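You operate a simulated robot arm through the tools that you are given. There is no shell and no other tool.

The job below is to be done with a simulated two-armed robot. You get a single attempt, and the scene is never put back.

JOB
Fit the red and blue sockets with the marker posts that their labels name, then lock the bar.

The check looks at the end state, three seconds after you hand in, the way a careful person would. Anything else that was tipped, shoved, dropped, spilled or broken makes it a failure.

ROBOT AND FRAMES
Two 6-joint arms with two-finger parallel grippers on one trunk, on a base that drives. Base frame: it is fixed to the floor where the robot stands at the start and does not move with it; the origin is under the middle of the robot, x ahead of it, y to its left, z up; the surface under the hand at the start is at about z = 800. Readings come in mm, degrees, newtons and seconds.
The left shoulder is at the start at [60, 187, 1122], the right one opposite. With the tool pointing down near the work surface each hand reaches from about 220 to 620 mm from the robot's upright axis, wherever it stands, measured 20 degrees to its own side. Places, roughly: blue frame socket [800, 0, 800]; calibration frame [600, 0, 800]; lock bar [700, 0, 800]; red frame socket [500, 0, 800]. Payload 1.57 kg a hand.
Tool frame (each hand has its own): the origin (TCP) lies between the finger pads and is the grasp point; the fingertips stand 30 mm ahead of it; z points along the fingers, y is the line along which they close. The gripper opens to 110 mm. The fingers are 24 mm wide and 12 mm thick; the gripper's body (48 by 112 mm) begins 78 mm behind the TCP.
Orientation is that of the tool frame in the base frame, as [roll, pitch, yaw] about the fixed x, y, z axes, in that order (R = Rz(yaw) Ry(pitch) Rx(roll)). With the fingers straight down and closing along the base's y, the tool's x points along the base's -x, its y along +y and its z along -z.

CONTROLS
- The arms move only by the tool send_rows. It takes "left_series", "right_series" or both (then of equal length, played together; a hand with none holds still); each is a list of rows, each a list of 3 entries, a list of its own where there are three numbers: the shift along the tool's x, y, z in mm, then the turn, a rotation vector about the tool's x, y, z in degrees, then the gripper command, from -1 (shut) to 1 (fully open), values between in proportion. In form: [[[dx, dy, dz], [wx, wy, wz], grip], ...]. A call has 1 to 20 rows; each row is the pose to reach, as a shift and turn from the pose commanded when the call began, along the tool's axes at that moment. A row lasts 0.2 s, in which the tool goes at most 50 mm and 8.6 degrees; a call with a longer step from one row to the next is refused whole, and so is a gripper value outside its range. A pose out of reach is approached as far as the arm can. The call stops where the force on the tool passes 60 N (or 10 N more than at its start, if that is more) or the arm is blocked; 0.2 s more then pass. The fingers move at their own pace (about 153 mm/s each) and stop on an object; they squeeze with about 34 N. The grip force told is the motor's: it shows also when the fingers shut on nothing. Time passes only in rows, and 0.2 s behind the last, so rows that repeat a pose let the fingers close. The reply holds the time, the measured pose of the TCP, the force on the tool along the base axes, the opening and the grip force, in the units named above and with some noise, with the torque about the TCP (base axes, N m) and any sound that the robot's microphone picked up, and new pictures: "views" is both (left out), scene, wrist or none (wrist: the cameras of the hands that moved).
- Cameras (640 x 400 px; columns grow to the right, rows downward): "scene" is now at [8.5, 8.7, 1652.8]; the picture's right is [0.11, -0.99, 0.00], its down [-0.84, -0.09, -0.53] and it looks along [0.53, 0.06, -0.85] (base axes); focal length 264 px, centre (320, 200). "left" rides on the left gripper at [70, -16, -141] in its tool frame; the picture's right is [0.23, 0.97, 0.00], its down [-0.86, 0.20, -0.48] and it looks along [-0.47, 0.11, 0.88] (tool axes); focal length 222 px, centre (320, 200). "right" rides on the right gripper at [70, 16, -141] in its tool frame; the picture's right is [-0.23, 0.97, 0.00], its down [-0.86, -0.20, -0.48] and it looks along [-0.47, -0.11, 0.88] (tool axes); focal length 222 px, centre (320, 200). There is no depth. A picture from a camera that has moved, and an enlarged one, comes with that camera's place and axes in the base frame and with its lens.
- lift_body(by): slides the trunk up (or, below 0, down) by that many mm; the arms and the scene camera ride with it, the base frame stays. It gives what a move gives, with no picture.
- drive_base(legs): drives the robot by 1 to 6 legs, each [ahead, left, turn to the left] in mm, mm and degrees, along the robot's own axes; the way and the turn of a leg run together, so that a leg with both is an arc; at most 1500 mm and 180 degrees a leg. The arms and the cameras ride along, it lands a little off, and it stops where it bumps. It gives what a move gives, and a new picture of the scene camera.
- turn_head(pan, tilt): turns the head with the scene camera to pan (to the left, within 86 degrees either way) and tilt (down, from -29 to 69), counted from straight ahead of the robot. It gives what a move gives, and a new picture of the scene camera.
- inspect(camera, box): a new picture of the part [left, top, right, bottom] of that camera's present view, enlarged. It takes no simulated time.
- job_done(): hands the job in; it is judged then, once.

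Nothing tells you exact positions but the pictures and the camera data. Unless the task says otherwise, let go and move clear before handing in.

The tools are called as a command line: name --argument value ..., lists and objects as JSON in quotes. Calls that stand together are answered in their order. send_rows: Moves the arms, as the interface text tells. Its arguments: {"type":"object","properties":{"left_series":{"type":"array"},"right_series":{"type":"array"},"views":{"type":"string","enum":["both","scene","wrist","none"]}},"required":[]} The other tools are called the same way: lift_body (by) slides the trunk up or down; drive_base (legs) drives the base; turn_head (pan, tilt) turns the head that bears the scene camera; inspect (camera, box) takes an enlarged picture of a part of a camera's view; job_done () hands the job in.

At the start:

```text
t: 0.0
left_eef_pos: [465.2, 281.6, 1032.2]
left_tool_rot: [-180.0, 0.0, -180.0]
left_force: [0.1, 0.3, 0.5]
left_ft_torque: [-0.01, 0.01, -0.01]
left_grip_width: 109.9
left_finger_force: 0.0
right_eef_pos: [399.7, -70.0, 1112.6]
right_tool_rot: [-180.0, -0.1, 179.9]
right_force: [0.6, -1.1, 0.5]
right_ft_torque: [0.0, 0.01, 0.02]
right_grip_width: 110.0
right_finger_force: 0.0
trunk travel left (down, up): [-750.0, 240.0]
robot x, y, heading: [-0.4, -1.0, 0.1]
head pan, tilt: [6.4, 57.9]
```

scene: 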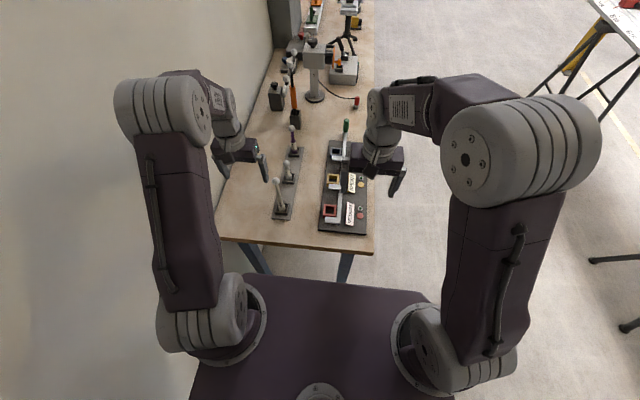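
right: 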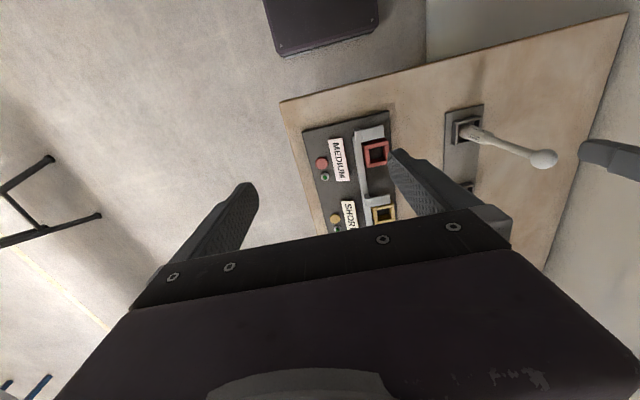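
left: 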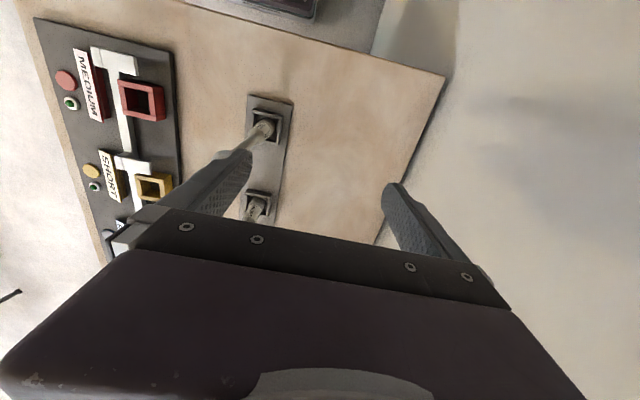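

I see a bench with a dark calibration frame (red, yellow and blue sockets with labels) and a row of three posts in holders to its left. I'll look closer before moving anything.

inspect --camera "scene" --box '[240, 100, 400, 250]'

inspect --camera "right" --box '[280, 80, 600, 280]'

inspect --camera "left" --box '[20, 10, 340, 260]'

```text
2.67 times, centred on (320, 175) of scene
camera zoom: at [8.5, 8.7, 1652.8], right [0.11, -0.99, 0.0], down [-0.84, -0.09, -0.53], along [0.53, 0.06, -0.85], focal length 703 px, centre (320, 267)
```

zoom: 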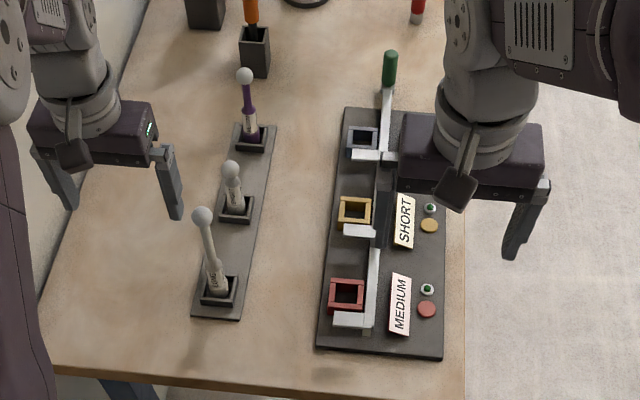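

```text
2.00 times, centred on (440, 180) of right
camera zoom: at [329.2, -53.0, 1252.5], right [0.23, 0.97, 0.0], down [0.86, -0.2, 0.48], along [0.47, -0.11, -0.88], focal length 444 px, centre (80, 240)
```

zoom: 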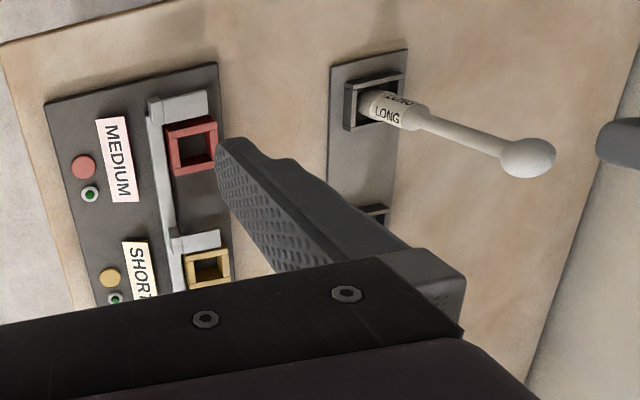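

```text
1.60 times, centred on (180, 135) of left
camera zoom: at [396.5, 266.4, 1174.3], right [-0.23, 0.97, 0.0], down [0.86, 0.2, 0.48], along [0.47, 0.11, -0.88], focal length 355 px, centre (544, 304)
```

zoom: 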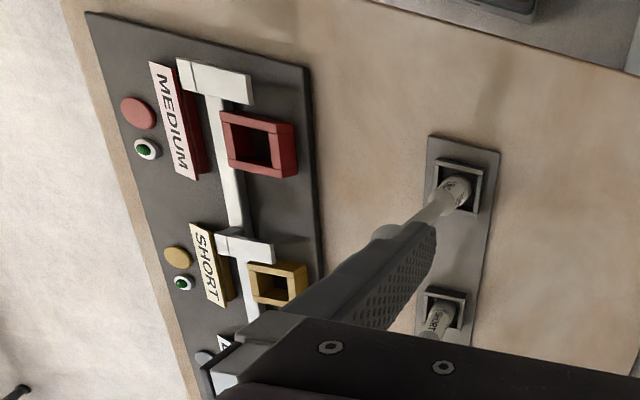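

The near post reads LONG, the middle SHORT and the far (purple) one is probably MEDIUM; red wants MEDIUM. The right arm hides the blue label, so I'm moving that arm aside.

send_rows --right_series '[[[0, -45, 0], [0, 0, 0], 1], [[0, -90, 0], [0, 0, 0], 1], [[0, -135, 0], [0, 0, 0], 1], [[0, -180, 0], [0, 0, 0], 1], [[0, -220, 0], [0, 0, 0], 1], [[0, -220, 0], [0, 0, 0], 1]]' --views "both"

```text
t: 1.4
left_eef_pos: [464.7, 284.7, 1033.6]
left_tool_rot: [-180.0, 0.0, 180.0]
left_force: [-0.3, 0.2, 0.1]
left_ft_torque: [-0.06, 0.0, 0.01]
left_grip_width: 110.2
left_finger_force: 0.1
right_eef_pos: [399.8, -290.7, 1111.4]
right_tool_rot: [179.9, -0.1, -180.0]
right_force: [-0.7, 0.7, 0.5]
right_ft_torque: [-0.05, 0.0, -0.01]
right_grip_width: 109.9
right_finger_force: 0.0
trunk travel left (down, up): [-750.0, 240.0]
robot x, y, heading: [1.4, 0.6, 0.3]
head pan, tilt: [6.4, 57.9]
camera scene: at [8.5, 9.6, 1652.8], right [0.11, -0.99, 0.0], down [-0.84, -0.09, -0.53], along [0.53, 0.06, -0.85], focal length 264 px, centre (320, 200)
camera right: at [329.1, -272.7, 1252.2], right [0.23, 0.97, 0.0], down [0.86, -0.2, 0.48], along [0.47, -0.11, -0.88], focal length 222 px, centre (320, 200)
```

scene: 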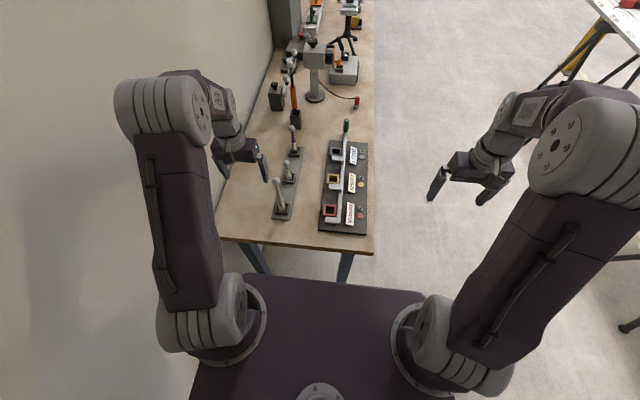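
right: 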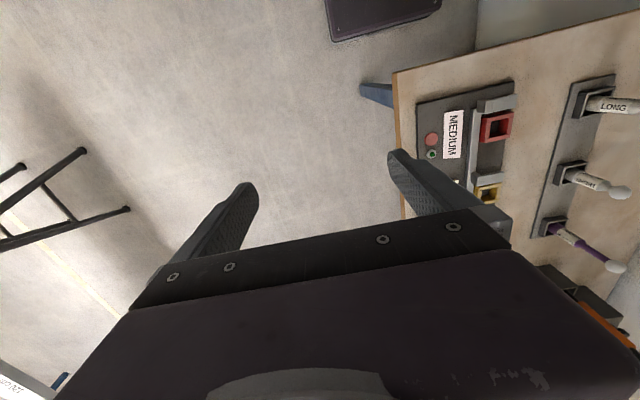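

inspect --camera "scene" --box '[310, 110, 390, 240]'

inspect --camera "scene" --box '[250, 120, 330, 230]'

inspect --camera "right" --box '[400, 60, 640, 260]'

inspect --camera "scene" --box '[250, 0, 380, 130]'

```text
3.08 times, centred on (350, 175) of scene
camera zoom: at [8.5, 9.6, 1652.8], right [0.11, -0.99, 0.0], down [-0.84, -0.09, -0.53], along [0.53, 0.06, -0.85], focal length 811 px, centre (228, 277)
```

zoom: 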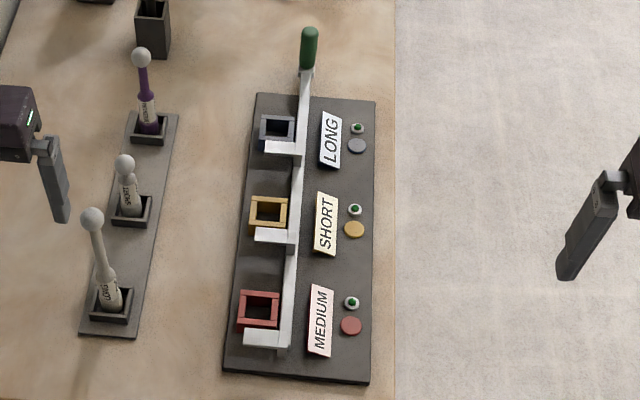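

```text
3.64 times, centred on (290, 175) of scene
camera zoom: at [8.5, 9.6, 1652.8], right [0.11, -0.99, 0.0], down [-0.84, -0.09, -0.53], along [0.53, 0.06, -0.85], focal length 959 px, centre (429, 291)
```

zoom: 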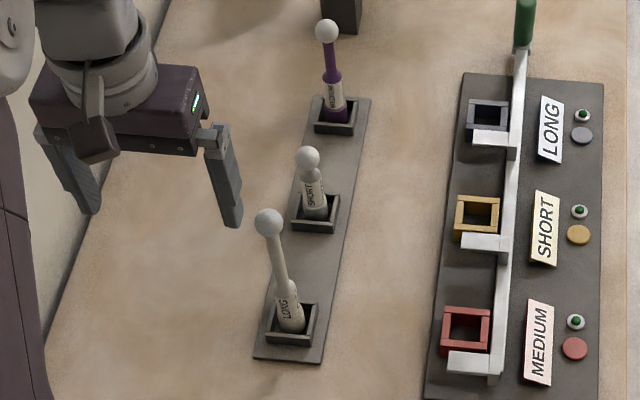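

```text
2.00 times, centred on (520, 160) of right
camera zoom: at [329.1, -272.7, 1252.2], right [0.23, 0.97, 0.0], down [0.86, -0.2, 0.48], along [0.47, -0.11, -0.88], focal length 444 px, centre (-80, 280)
```

zoom: 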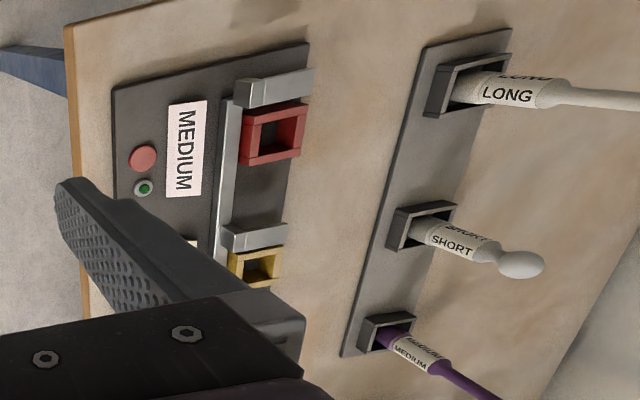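

```text
3.08 times, centred on (315, 65) of scene
camera zoom: at [8.5, 9.6, 1652.8], right [0.11, -0.99, 0.0], down [-0.84, -0.09, -0.53], along [0.53, 0.06, -0.85], focal length 811 px, centre (335, 615)
```

zoom: 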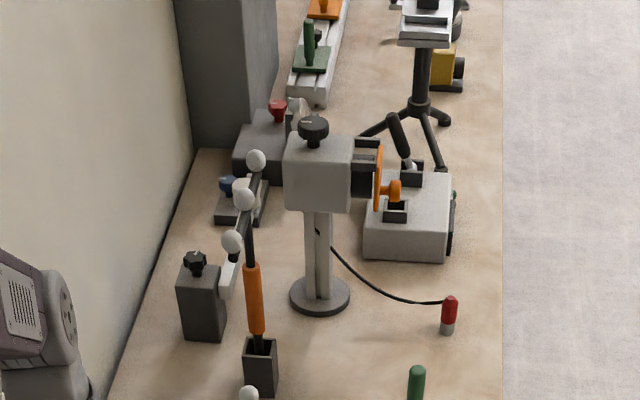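

The labels read red = MEDIUM, yellow = SHORT and blue = LONG. The rack holds LONG at about (471,206), SHORT at (613,206) and MEDIUM at (760,206), and the sockets sit at y≈27 with x≈481, 623 and 763. The far posts are out of reach from here, so I'll work from the table's right side. First I'll raise and retract the left hand.

send_rows --left_series '[[[0, 0, -45], [0, 0, 0], 1], [[0, 0, -90], [0, 0, 0], 1], [[0, 0, -130], [0, 0, 0], 1], [[45, 0, -130], [0, 0, 0], 1], [[90, 0, -130], [0, 0, 0], 1], [[110, 0, -130], [0, 0, 0], 1], [[110, 0, -130], [0, 0, 0], 1]]' --right_series '[[[0, 0, -20], [0, 0, 0], 1], [[0, 0, -40], [0, 0, 0], 1], [[0, 0, -50], [0, 0, 0], 1], [[20, 0, -50], [0, 0, 0], 1], [[40, 0, -50], [0, 0, 0], 1], [[50, 0, -50], [0, 0, 0], 1], [[50, 0, -50], [0, 0, 0], 1]]' --views "none"

turn_head --pan -60 --tilt 35

```text
t: 3.0
left_eef_pos: [355.9, 283.5, 1163.2]
left_tool_rot: [-179.9, 0.0, -180.0]
left_force: [0.3, -0.7, 1.2]
left_ft_torque: [-0.02, 0.03, 0.0]
left_grip_width: 110.0
left_finger_force: 0.1
right_eef_pos: [348.9, -290.3, 1160.8]
right_tool_rot: [-180.0, -0.1, 180.0]
right_force: [-0.5, 0.4, 0.8]
right_ft_torque: [0.04, 0.03, 0.02]
right_grip_width: 109.9
right_finger_force: 0.1
trunk travel left (down, up): [-750.0, 240.0]
robot x, y, heading: [-4.5, 1.6, 0.0]
head pan, tilt: [6.4, 57.9]
```

```text
t: 4.4
left_eef_pos: [355.7, 285.5, 1163.6]
left_tool_rot: [-180.0, 0.0, 180.0]
left_force: [-0.2, -0.3, 0.6]
left_ft_torque: [-0.01, 0.01, -0.01]
left_grip_width: 110.0
left_finger_force: 0.1
right_eef_pos: [350.5, -290.6, 1160.2]
right_tool_rot: [179.9, 0.0, 180.0]
right_force: [0.3, -0.1, 0.8]
right_ft_torque: [0.0, 0.01, 0.0]
right_grip_width: 109.9
right_finger_force: 0.0
trunk travel left (down, up): [-750.0, 240.0]
robot x, y, heading: [0.5, 1.9, -0.2]
head pan, tilt: [-60.0, 35.0]
camera scene: at [-16.1, -75.2, 1684.6], right [-0.87, -0.5, 0.0], down [-0.29, 0.5, -0.82], along [0.41, -0.71, -0.57], focal length 264 px, centre (320, 200)
```

scene: 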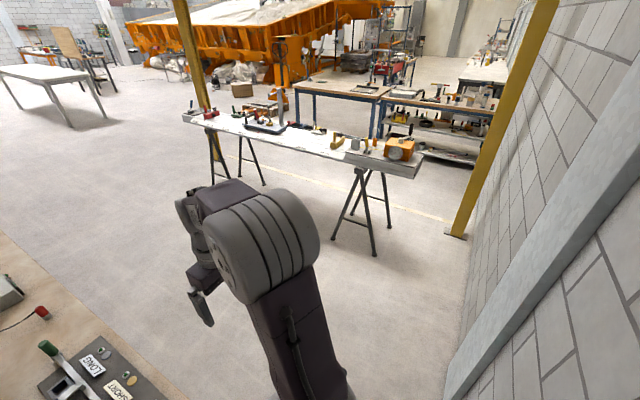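

The floor on the right side is clear between this bench and the trestle table, whose edge is at about y=-1700. I'll drive right, then ahead, then turn to face the bench's long side.

drive_base --legs '[[0, -800, 0], [400, 0, 0], [0, 0, 90], [0, -215, 0]]'

turn_head --pan 0 --tilt 40

```text
t: 15.9
left_eef_pos: [330.3, -452.9, 1162.9]
left_tool_rot: [-179.9, 0.0, -89.5]
left_force: [-0.4, -0.2, 0.9]
left_ft_torque: [0.02, -0.03, 0.0]
left_grip_width: 109.9
left_finger_force: 0.1
right_eef_pos: [905.6, -452.0, 1162.1]
right_tool_rot: [-179.9, 0.0, -89.5]
right_force: [-0.8, 0.6, 0.0]
right_ft_torque: [-0.01, -0.01, -0.02]
right_grip_width: 110.1
right_finger_force: 0.2
trunk travel left (down, up): [-750.0, 240.0]
robot x, y, heading: [616.8, -805.1, 90.3]
head pan, tilt: [-60.0, 35.0]
camera scene: at [693.2, -819.7, 1684.7], right [0.51, -0.86, 0.0], down [-0.49, -0.29, -0.82], along [0.71, 0.42, -0.57], focal length 264 px, centre (320, 200)
```

scene: 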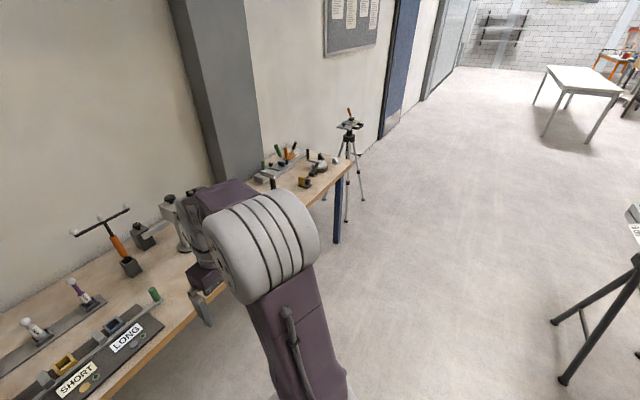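

```text
t: 17.2
left_eef_pos: [331.8, -451.2, 1162.3]
left_tool_rot: [180.0, -0.1, -89.6]
left_force: [0.3, 0.0, 1.3]
left_ft_torque: [0.03, -0.02, 0.0]
left_grip_width: 109.8
left_finger_force: 0.1
right_eef_pos: [906.8, -453.0, 1160.2]
right_tool_rot: [-180.0, 0.0, -89.5]
right_force: [1.0, 1.2, 0.1]
right_ft_torque: [-0.01, -0.01, -0.02]
right_grip_width: 109.8
right_finger_force: 0.0
trunk travel left (down, up): [-750.0, 240.0]
robot x, y, heading: [620.4, -803.1, 90.6]
head pan, tilt: [0.0, 40.0]
camera scene: at [619.4, -779.4, 1677.0], right [1.0, 0.01, 0.0], down [0.01, -0.64, -0.77], along [-0.01, 0.77, -0.64], focal length 264 px, centre (320, 200)
```

scene: 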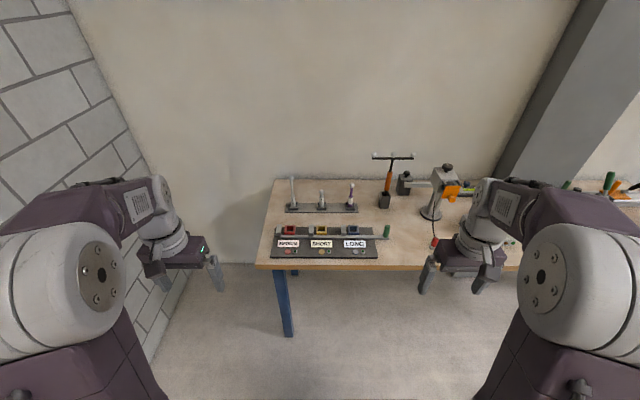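

From this side the bench is clear to see. I'm zooming in on the frame and rack.

inspect --camera "scene" --box '[256, 210, 406, 270]'

inspect --camera "scene" --box '[270, 140, 450, 240]'

```text
4.27 times, centred on (331, 240) of scene
camera zoom: at [619.4, -779.4, 1677.0], right [1.0, 0.01, 0.0], down [0.01, -0.64, -0.77], along [-0.01, 0.77, -0.64], focal length 1125 px, centre (273, 29)
```

zoom: 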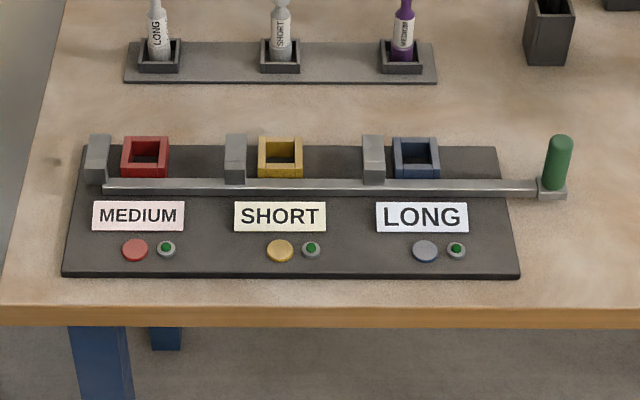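

```text
3.56 times, centred on (360, 190) of scene
camera zoom: at [619.4, -779.4, 1677.0], right [1.0, 0.01, 0.0], down [0.01, -0.64, -0.77], along [-0.01, 0.77, -0.64], focal length 937 px, centre (178, 236)
```

zoom: 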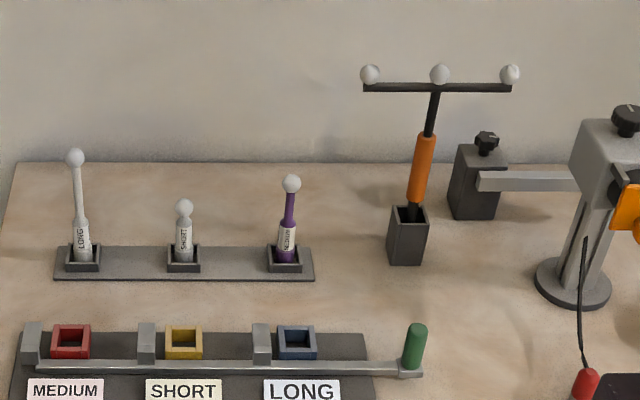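

The tabs sit to the left of each socket, and the bar ends in an upright green handle at the right. I'll drive up to the bench and tilt the head down.

drive_base --legs '[[435, 0, 0]]'

turn_head --pan 0 --tilt 60

```text
t: 19.8
left_eef_pos: [324.8, -20.4, 1163.8]
left_tool_rot: [180.0, 0.2, -89.3]
left_force: [-0.3, 0.0, -0.2]
left_ft_torque: [0.03, 0.06, 0.01]
left_grip_width: 110.0
left_finger_force: 0.0
right_eef_pos: [900.5, -19.7, 1162.2]
right_tool_rot: [-179.9, 0.2, -89.2]
right_force: [-0.6, -0.1, 0.1]
right_ft_torque: [0.02, -0.01, 0.04]
right_grip_width: 110.1
right_finger_force: 0.1
trunk travel left (down, up): [-750.0, 240.0]
robot x, y, heading: [616.5, -374.9, 90.7]
head pan, tilt: [0.0, 40.0]
camera scene: at [613.7, -347.5, 1677.1], right [1.0, 0.01, 0.0], down [0.01, -0.64, -0.77], along [-0.01, 0.77, -0.64], focal length 264 px, centre (320, 200)
```

scene: 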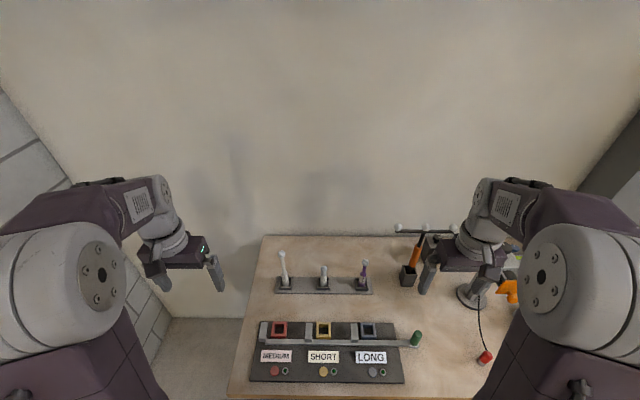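

```text
t: 20.6
left_eef_pos: [323.5, -18.7, 1162.4]
left_tool_rot: [-180.0, 0.0, -89.2]
left_force: [0.2, 0.4, -0.7]
left_ft_torque: [0.01, 0.01, 0.0]
left_grip_width: 109.8
left_finger_force: 0.0
right_eef_pos: [900.0, -18.3, 1160.1]
right_tool_rot: [179.9, 0.1, -89.2]
right_force: [0.2, 0.1, 0.2]
right_ft_torque: [-0.01, -0.01, -0.03]
right_grip_width: 109.9
right_finger_force: 0.1
trunk travel left (down, up): [-750.0, 240.0]
robot x, y, heading: [617.8, -373.4, 90.7]
head pan, tilt: [0.0, 60.0]
camera scene: at [613.9, -363.8, 1650.3], right [1.0, 0.01, 0.0], down [0.01, -0.87, -0.5], along [-0.01, 0.5, -0.87], focal length 264 px, centre (320, 200)
```

scene: 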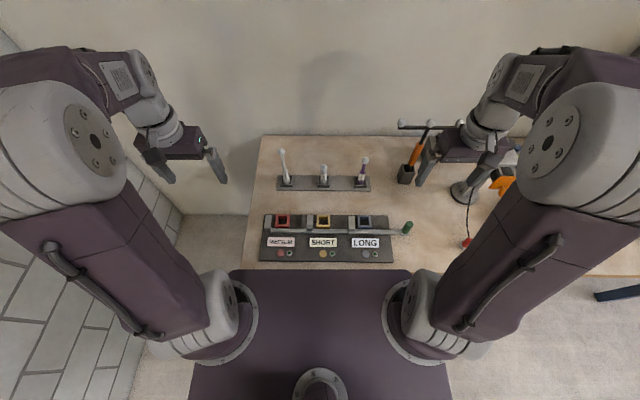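

inspect --camera "scene" --box '[250, 200, 420, 270]'

inspect --camera "scene" --box '[265, 140, 385, 200]'

inspect --camera "right" --box '[0, 0, 640, 400]'

inspect --camera "left" --box '[0, 0, 640, 400]'

```text
3.76 times, centred on (335, 235) of scene
camera zoom: at [613.9, -363.8, 1650.3], right [1.0, 0.01, 0.0], down [0.01, -0.87, -0.5], along [-0.01, 0.5, -0.87], focal length 992 px, centre (264, 68)
```

zoom: 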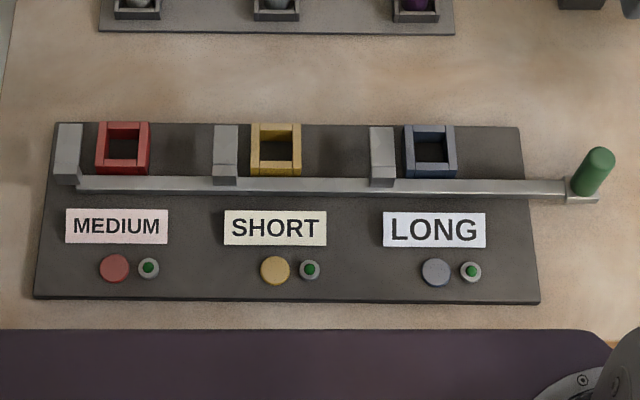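

```text
5.33 times, centred on (325, 170) of scene
camera zoom: at [613.9, -363.8, 1650.3], right [1.0, 0.01, 0.0], down [0.01, -0.87, -0.5], along [-0.01, 0.5, -0.87], focal length 1406 px, centre (293, 360)
```

zoom: 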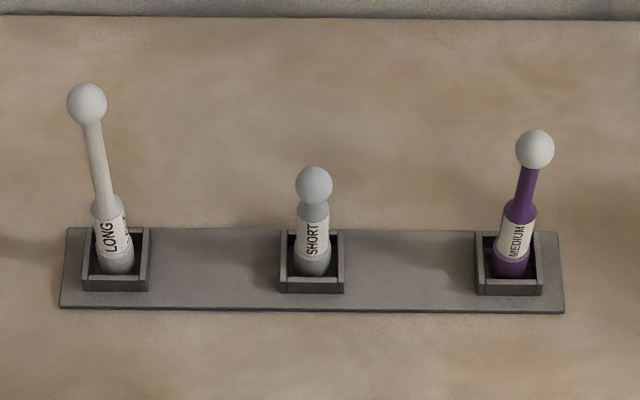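

```text
1.00 times, centred on (320, 200) of right (not enlarged: the box is as wide or as high as the picture)
camera zoom: at [883.4, -86.9, 1302.0], right [-0.98, 0.21, 0.0], down [0.19, 0.86, 0.48], along [0.1, 0.47, -0.88], focal length 222 px, centre (320, 200)
```

zoom: 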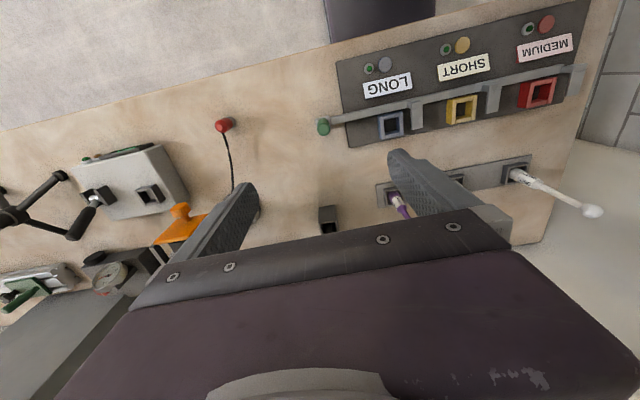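

```text
1.00 times, centred on (320, 200) of left (not enlarged: the box is as wide or as high as the picture)
camera zoom: at [342.8, -89.6, 1304.7], right [-0.97, -0.24, 0.0], down [-0.21, 0.85, 0.48], along [-0.12, 0.46, -0.88], focal length 222 px, centre (320, 200)
```

zoom: 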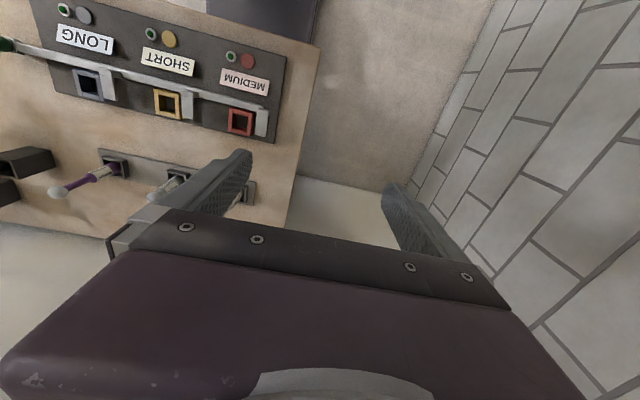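

Everything lines up from here, and the posts stand vertical. I'll creep 40 mm closer for reach and then bring the left hand above the LONG post.

drive_base --legs '[[40, 0, -0.7]]'

send_rows --left_series '[[[-35, -25, 0], [0, 0, 0], 1], [[-70, -50, 0], [0, 0, 0], 1], [[-105, -75, 10], [0, 0, 0], 1], [[-140, -100, 20], [0, 0, 0], 1], [[-170, -125, 30], [0, 0, 0], 1], [[-180, -148, 40], [0, 0, 0], 1], [[-180, -148, 50], [0, 0, 0], 1], [[-180, -148, 50], [0, 0, 0], 1]]' --views "both"

```text
t: 21.5
left_eef_pos: [329.5, 17.6, 1166.3]
left_tool_rot: [-180.0, 0.4, -89.9]
left_force: [0.0, -1.7, 0.9]
left_ft_torque: [0.07, 0.01, 0.0]
left_grip_width: 110.0
left_finger_force: 0.0
right_eef_pos: [903.5, 11.9, 1163.1]
right_tool_rot: [-180.0, 0.3, -89.9]
right_force: [-0.9, -1.2, 0.7]
right_ft_torque: [0.1, -0.01, -0.01]
right_grip_width: 110.1
right_finger_force: 0.1
trunk travel left (down, up): [-750.0, 240.0]
robot x, y, heading: [613.9, -329.7, 90.1]
head pan, tilt: [0.0, 60.0]
camera scene: at [613.6, -333.2, 1650.3], right [1.0, 0.0, 0.0], down [0.0, -0.86, -0.5], along [0.0, 0.5, -0.86], focal length 264 px, centre (320, 200)
```

scene: 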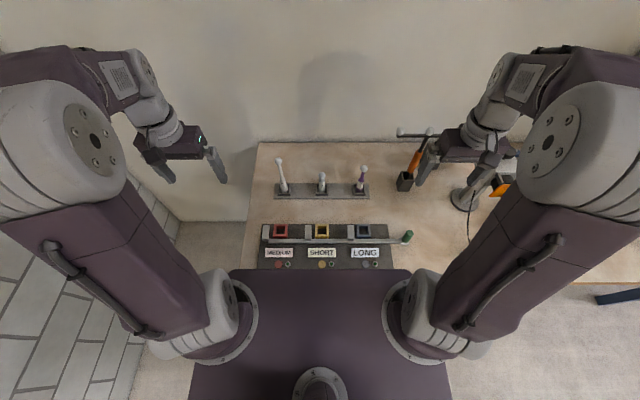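

```text
t: 23.3
left_eef_pos: [475.8, 204.5, 1112.9]
left_tool_rot: [-180.0, 0.0, -89.9]
left_force: [-0.3, 0.4, -0.4]
left_ft_torque: [0.01, 0.02, 0.01]
left_grip_width: 109.6
left_finger_force: 0.2
right_eef_pos: [903.7, 18.2, 1161.8]
right_tool_rot: [-179.9, 0.0, -90.0]
right_force: [-0.9, 0.0, 0.1]
right_ft_torque: [-0.01, -0.02, -0.01]
right_grip_width: 110.1
right_finger_force: 0.2
trunk travel left (down, up): [-750.0, 240.0]
robot x, y, heading: [612.4, -330.9, 90.3]
head pan, tilt: [0.0, 60.0]
camera scene: at [613.7, -323.7, 1650.3], right [1.0, 0.0, 0.0], down [0.0, -0.87, -0.5], along [0.0, 0.5, -0.87], focal length 264 px, centre (320, 200)
camera left: at [493.3, 135.3, 1254.6], right [-0.97, -0.23, 0.0], down [-0.2, 0.85, 0.48], along [-0.11, 0.47, -0.88], focal length 222 px, centre (320, 200)
```

scene: 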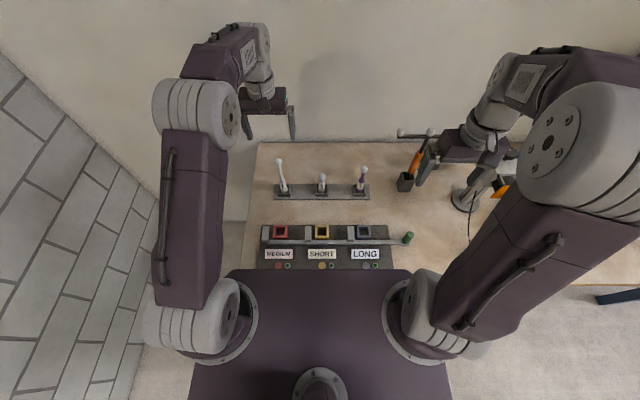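
left: 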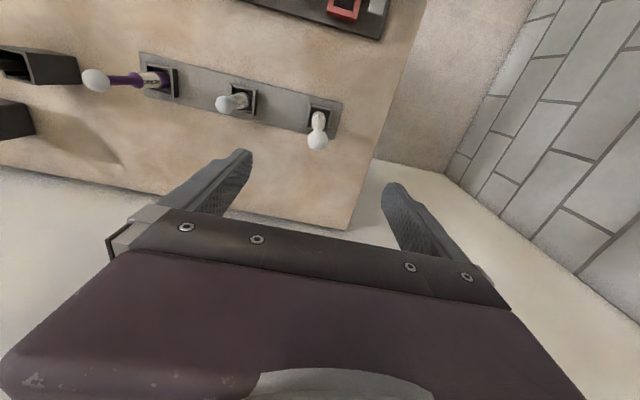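

inspect --camera "left" --box '[270, 90, 370, 160]'

inspect --camera "scene" --box '[265, 150, 385, 205]'

```text
5.71 times, centred on (320, 125) of left
camera zoom: at [493.3, 135.3, 1254.6], right [-0.97, -0.23, 0.0], down [-0.2, 0.85, 0.48], along [-0.11, 0.47, -0.88], focal length 1269 px, centre (320, 629)
```

zoom: 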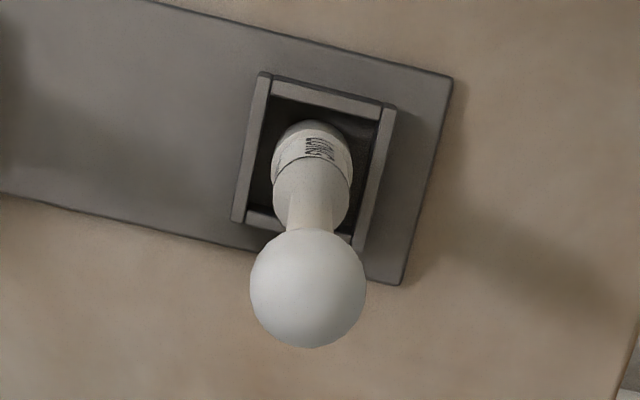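

```text
5.33 times, centred on (325, 178) of scene
camera zoom: at [613.7, -323.7, 1650.3], right [1.0, 0.0, 0.0], down [0.0, -0.87, -0.5], along [0.0, 0.5, -0.87], focal length 1406 px, centre (293, 320)
```

zoom: 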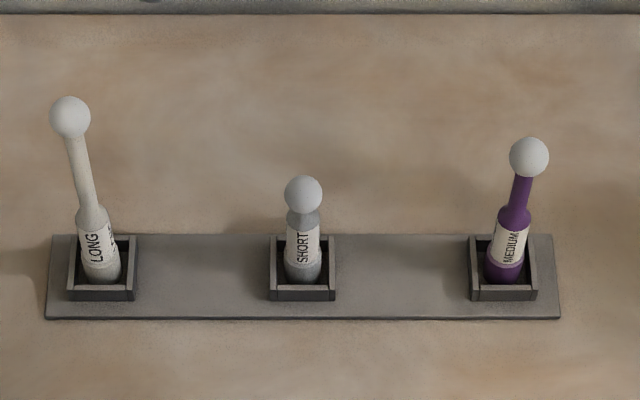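

inspect --camera "left" --box '[300, 0, 400, 60]'

inspect --camera "scene" --box '[255, 215, 335, 265]'

inspect --camera "scene" --box '[340, 215, 420, 265]'

inspect --camera "right" --box '[300, 40, 580, 200]'

```text
6.40 times, centred on (350, 30) of left
camera zoom: at [493.3, 135.3, 1254.6], right [-0.97, -0.23, 0.0], down [-0.2, 0.85, 0.48], along [-0.11, 0.47, -0.88], focal length 1422 px, centre (128, 1288)
```

zoom: 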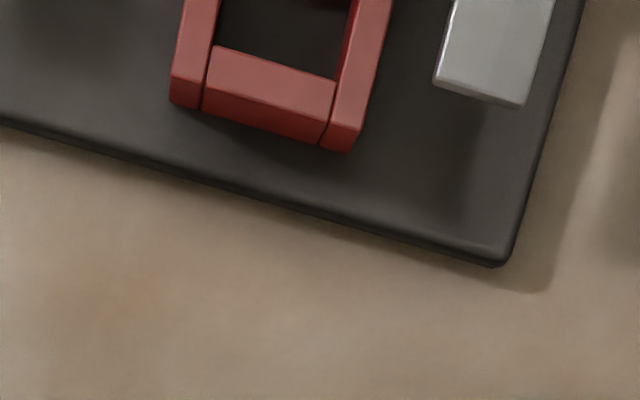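

```text
8.00 times, centred on (295, 240) of scene
camera zoom: at [613.7, -323.7, 1650.3], right [1.0, 0.0, 0.0], down [0.0, -0.87, -0.5], along [0.0, 0.5, -0.87], focal length 2109 px, centre (520, -120)
```

zoom: 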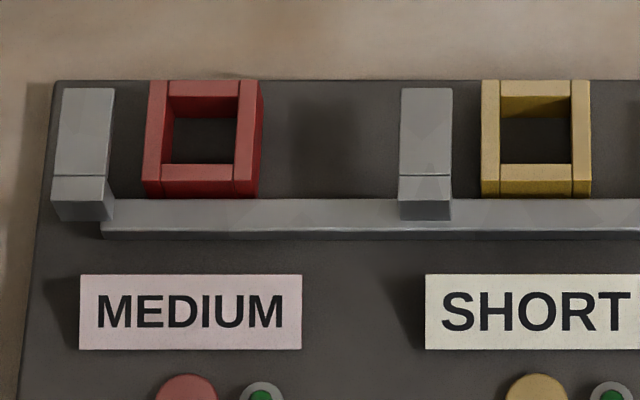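

```text
8.00 times, centred on (380, 240) of scene
camera zoom: at [613.7, -323.7, 1650.3], right [1.0, 0.0, 0.0], down [0.0, -0.87, -0.5], along [0.0, 0.5, -0.87], focal length 2109 px, centre (-160, -120)
```

zoom: 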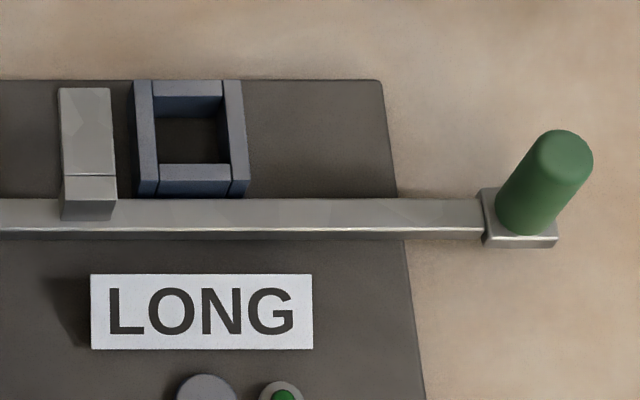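

```text
2.29 times, centred on (440, 120) of right
camera zoom: at [886.7, -50.1, 1302.2], right [-0.97, 0.23, 0.0], down [0.2, 0.86, 0.48], along [0.11, 0.47, -0.88], focal length 508 px, centre (46, 383)
```

zoom: 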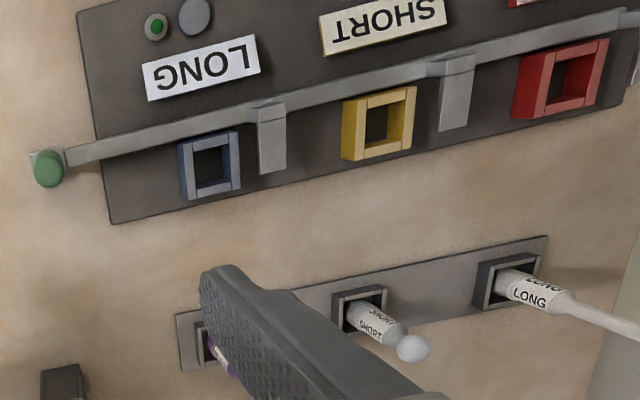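

The tabs hover at z≈840–850 and the socket tops are at about 836. The LONG post is at roughly (479,198). Its ball would foul the palm on a straight-down grasp, so I'll tilt the gripper about 40° and take the shaft from the robot's side.

send_rows --left_series '[[[30, -1, 0], [0, -8, 0], 1], [[60, -2, 0], [0, -16, 0], 1], [[90, -4, 0], [0, -24, 0], 1], [[90, -4, 20], [0, -32, 0], 1], [[90, -4, 60], [0, -40, 0], 1], [[90, -4, 105], [0, -40, 0], 1], [[90, -4, 150], [0, -40, 0], 1], [[90, -4, 188], [0, -40, 0], 1], [[90, -4, 188], [0, -40, 0], 1]]' --views "both"

```text
t: 25.3
left_eef_pos: [480.8, 113.3, 923.4]
left_tool_rot: [-180.0, 40.0, -89.9]
left_force: [-0.6, -0.2, -0.4]
left_ft_torque: [0.01, -0.04, 0.0]
left_grip_width: 110.2
left_finger_force: 0.1
left hand out of reach, approached as far as the arm can: row 4, 5
right_eef_pos: [902.9, 19.1, 1161.4]
right_tool_rot: [180.0, 0.0, -89.9]
right_force: [-0.7, -0.3, -0.2]
right_ft_torque: [-0.02, 0.01, 0.01]
right_grip_width: 110.0
right_finger_force: 0.0
trunk travel left (down, up): [-750.0, 240.0]
robot x, y, heading: [616.3, -333.2, 90.3]
head pan, tilt: [0.0, 60.0]
camera scene: at [613.6, -324.0, 1650.3], right [1.0, 0.0, 0.0], down [0.0, -0.87, -0.5], along [0.0, 0.5, -0.87], focal length 264 px, centre (320, 200)
camera left: at [498.4, -32.2, 987.4], right [-0.97, -0.18, -0.15], down [-0.2, 0.35, 0.92], along [-0.11, 0.92, -0.37], focal length 222 px, centre (320, 200)
```

scene: 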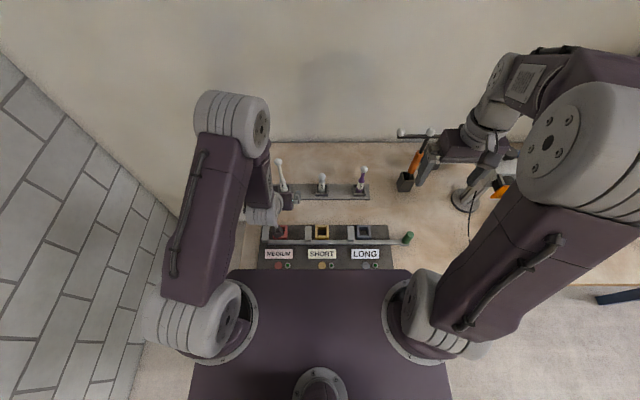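
left: 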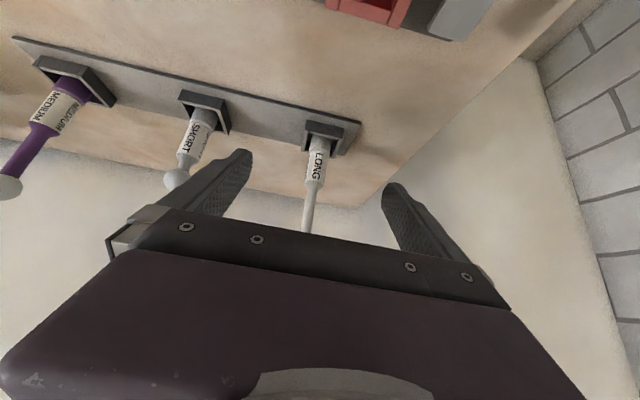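

The LONG shaft lines up between the fingers. Now I move ahead 85 mm and close on it.

send_rows --left_series '[[[-20, 0, 16.8], [0, 0, 0], 1], [[-42, 0, 35.3], [0, 0, 0], 1], [[-65, 0, 54.6], [0, 0, 0], 1], [[-65, 0, 54.6], [0, 0, 0], 1]]' --views "both"

inspect --camera "scene" --box '[240, 140, 340, 240]'

```text
t: 26.3
left_eef_pos: [478.8, 198.4, 924.7]
left_tool_rot: [180.0, 40.0, -90.0]
left_force: [-0.4, -0.6, 0.6]
left_ft_torque: [0.01, 0.03, 0.0]
left_grip_width: 110.0
left_finger_force: 0.0
right_eef_pos: [903.5, 17.5, 1162.1]
right_tool_rot: [-179.9, 0.0, -89.9]
right_force: [0.0, -0.3, -0.3]
right_ft_torque: [0.02, 0.01, -0.01]
right_grip_width: 109.8
right_finger_force: 0.0
trunk travel left (down, up): [-750.0, 240.0]
robot x, y, heading: [611.6, -332.0, 90.1]
head pan, tilt: [0.0, 60.0]
camera scene: at [613.9, -324.0, 1650.3], right [1.0, 0.0, 0.0], down [0.0, -0.87, -0.5], along [0.0, 0.5, -0.87], focal length 264 px, centre (320, 200)
camera left: at [496.9, 53.2, 987.3], right [-0.97, -0.18, -0.15], down [-0.2, 0.35, 0.92], along [-0.11, 0.92, -0.37], focal length 222 px, centre (320, 200)
```

scene: 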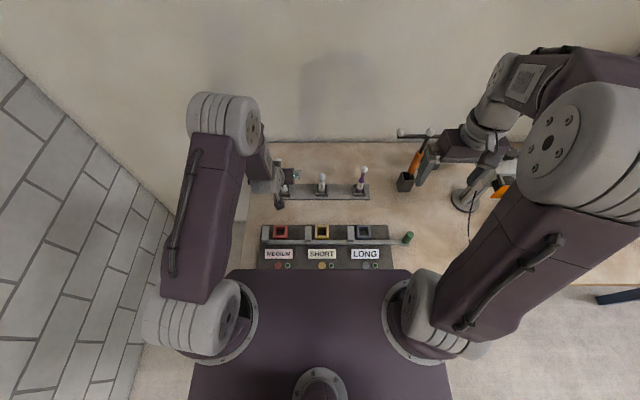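
left: 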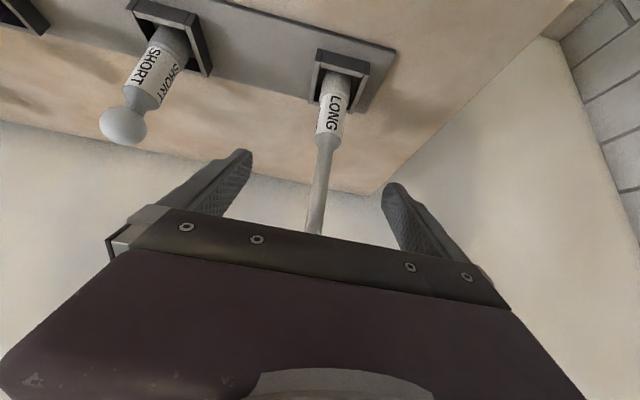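

```text
4.00 times, centred on (290, 190) of scene
camera zoom: at [613.9, -324.0, 1650.3], right [1.0, 0.0, 0.0], down [0.0, -0.87, -0.5], along [0.0, 0.5, -0.87], focal length 1054 px, centre (440, 240)
```

zoom: 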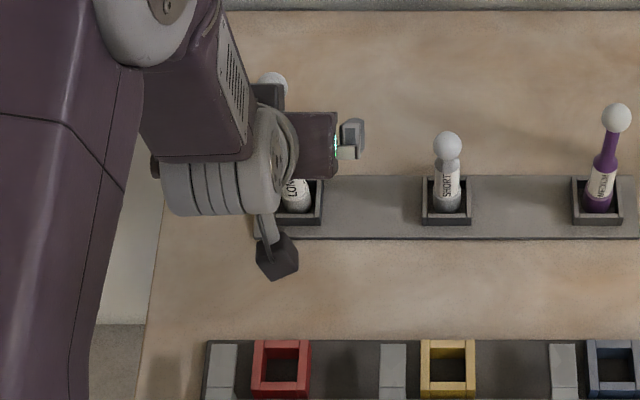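

inspect --camera "left" --box '[240, 20, 440, 240]'

```text
1.82 times, centred on (340, 130) of left
camera zoom: at [496.9, 53.2, 987.3], right [-0.97, -0.18, -0.15], down [-0.2, 0.35, 0.92], along [-0.11, 0.92, -0.37], focal length 404 px, centre (284, 327)
```

zoom: 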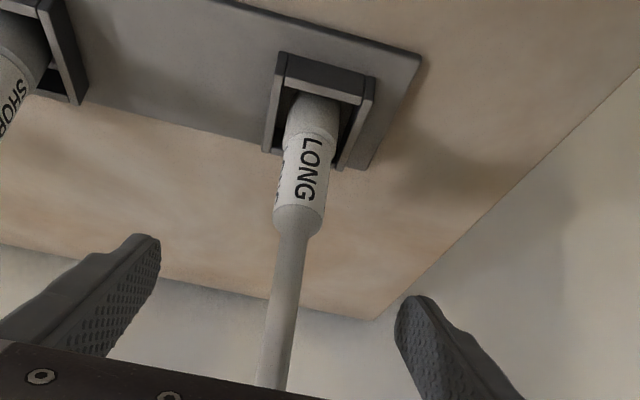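

send_rows --left_series '[[[0, 0, 0], [0, 0, 0], 0], [[0, 0, 0], [0, 0, 0], -0.6], [[0, 0, 0], [0, 0, 0], -1], [[0, 0, 0], [0, 0, 0], -1], [[0, 0, 0], [0, 0, 0], -1]]' --views "both"

```text
t: 27.5
left_eef_pos: [479.1, 196.6, 923.6]
left_tool_rot: [-180.0, 40.0, -89.9]
left_force: [-1.0, -0.2, 2.5]
left_ft_torque: [-0.05, 0.18, 0.08]
left_grip_width: 10.8
left_finger_force: 28.0
right_eef_pos: [903.7, 18.9, 1161.6]
right_tool_rot: [-180.0, 0.0, -90.0]
right_force: [-0.3, 0.4, 0.1]
right_ft_torque: [0.02, 0.01, -0.02]
right_grip_width: 110.2
right_finger_force: 0.0
trunk travel left (down, up): [-750.0, 240.0]
robot x, y, heading: [613.9, -331.7, 90.1]
head pan, tilt: [0.0, 60.0]
camera scene: at [613.8, -324.0, 1650.3], right [1.0, 0.0, 0.0], down [0.0, -0.87, -0.5], along [0.0, 0.5, -0.87], focal length 264 px, centre (320, 200)
camera left: at [496.9, 53.0, 987.5], right [-0.97, -0.18, -0.15], down [-0.2, 0.35, 0.92], along [-0.11, 0.92, -0.37], focal length 222 px, centre (320, 200)
```

scene: 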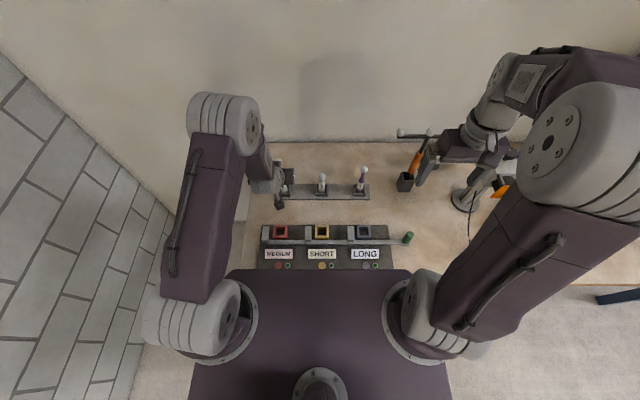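
left: 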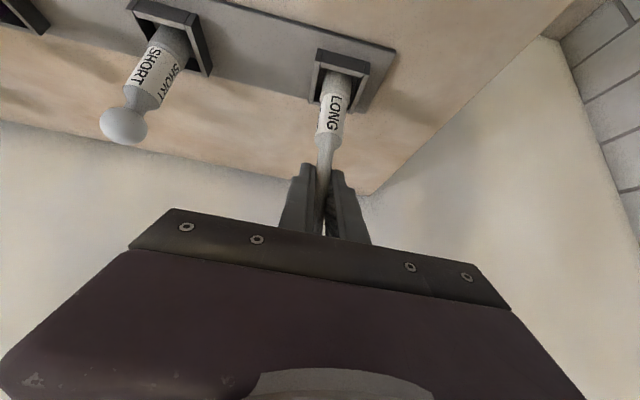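

The LONG post is gripped at the shaft (opening 10.8 mm). I'll lift it straight up.

send_rows --left_series '[[[-6.4, 0, -7.7], [0, 0, 0], -1], [[-19.3, 0, -23], [0, 0, 0], -1], [[-32, 0, -38.3], [0, 0, 0], -1], [[-45, 0, -53.6], [0, 0, 0], -1], [[-51.4, 0, -61.3], [0, 0, 0], -1], [[-51.4, 0, -61.3], [0, 0, 0], -1]]' --views "both"

inspect --camera "left" --box '[240, 20, 440, 240]'

```text
t: 28.9
left_eef_pos: [479.8, 198.5, 1004.8]
left_tool_rot: [180.0, 40.0, -90.0]
left_force: [0.5, -0.3, -0.9]
left_ft_torque: [-0.03, -0.05, 0.03]
left_grip_width: 10.8
left_finger_force: 28.4
right_eef_pos: [903.6, 19.9, 1162.3]
right_tool_rot: [180.0, 0.0, -89.8]
right_force: [0.0, -0.1, -0.5]
right_ft_torque: [0.01, -0.01, -0.03]
right_grip_width: 110.0
right_finger_force: 0.0
trunk travel left (down, up): [-750.0, 240.0]
robot x, y, heading: [616.6, -331.1, 90.1]
head pan, tilt: [0.0, 60.0]
camera scene: at [613.7, -323.3, 1650.3], right [1.0, 0.0, 0.0], down [0.0, -0.87, -0.5], along [0.0, 0.5, -0.87], focal length 264 px, centre (320, 200)
camera left: at [498.0, 53.4, 1068.0], right [-0.97, -0.18, -0.15], down [-0.2, 0.35, 0.92], along [-0.11, 0.92, -0.37], focal length 222 px, centre (320, 200)
```

scene: 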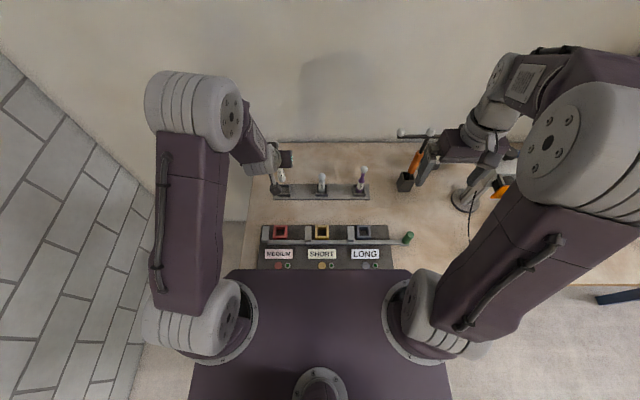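
left: 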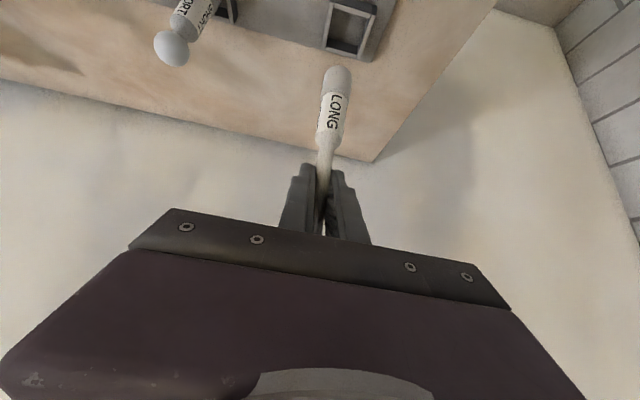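

```text
1.82 times, centred on (340, 130) of left
camera zoom: at [498.0, 53.4, 1068.0], right [-0.97, -0.18, -0.15], down [-0.2, 0.35, 0.92], along [-0.11, 0.92, -0.37], focal length 404 px, centre (284, 327)
```

zoom: 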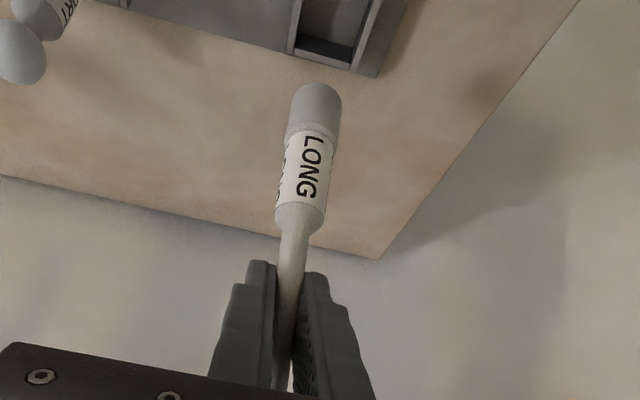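

LONG is lifted and hangs vertical, with its bottom at about z=892. I'll keep the arm posture and drive the base back, then right, to bring the post over the blue socket.

drive_base --legs '[[-173, 0, 0], [0, -284, 0]]'

inspect --camera "left" --box '[0, 0, 640, 400]'

```text
t: 32.0
left_eef_pos: [761.5, 27.8, 1003.3]
left_tool_rot: [-180.0, 40.1, -89.7]
left_force: [0.1, 0.4, 0.1]
left_ft_torque: [0.01, 0.07, -0.01]
left_grip_width: 10.9
left_finger_force: 28.0
right_eef_pos: [1184.3, -151.4, 1161.3]
right_tool_rot: [-179.9, 0.1, -89.7]
right_force: [-1.3, -0.3, 0.1]
right_ft_torque: [0.02, -0.01, 0.0]
right_grip_width: 110.1
right_finger_force: 0.1
trunk travel left (down, up): [-750.0, 240.0]
robot x, y, heading: [894.9, -502.3, 90.4]
head pan, tilt: [0.0, 60.0]
camera scene: at [895.4, -494.3, 1650.3], right [1.0, 0.0, 0.0], down [0.0, -0.87, -0.5], along [0.0, 0.5, -0.87], focal length 264 px, centre (320, 200)
```

scene: 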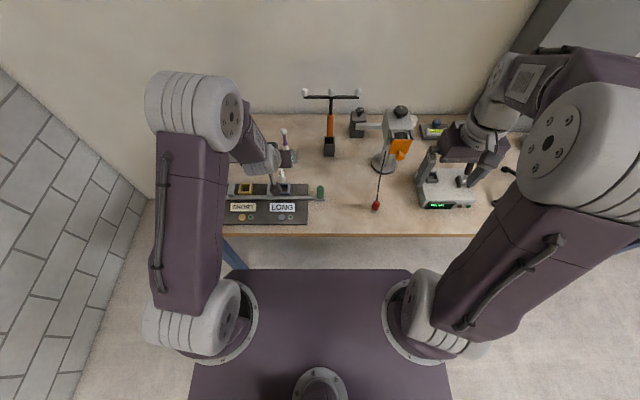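

```text
1.00 times, centred on (320, 200) of left (not enlarged: the box is as wide or as high as the picture)
camera zoom: at [779.1, -117.9, 1067.8], right [-0.97, -0.18, -0.15], down [-0.2, 0.35, 0.92], along [-0.11, 0.92, -0.37], focal length 222 px, centre (320, 200)
```

zoom: 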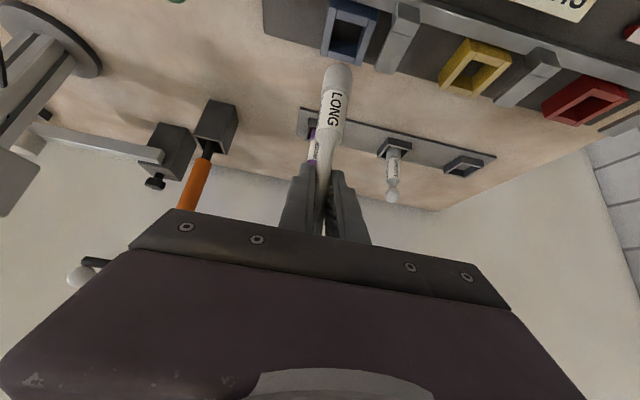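

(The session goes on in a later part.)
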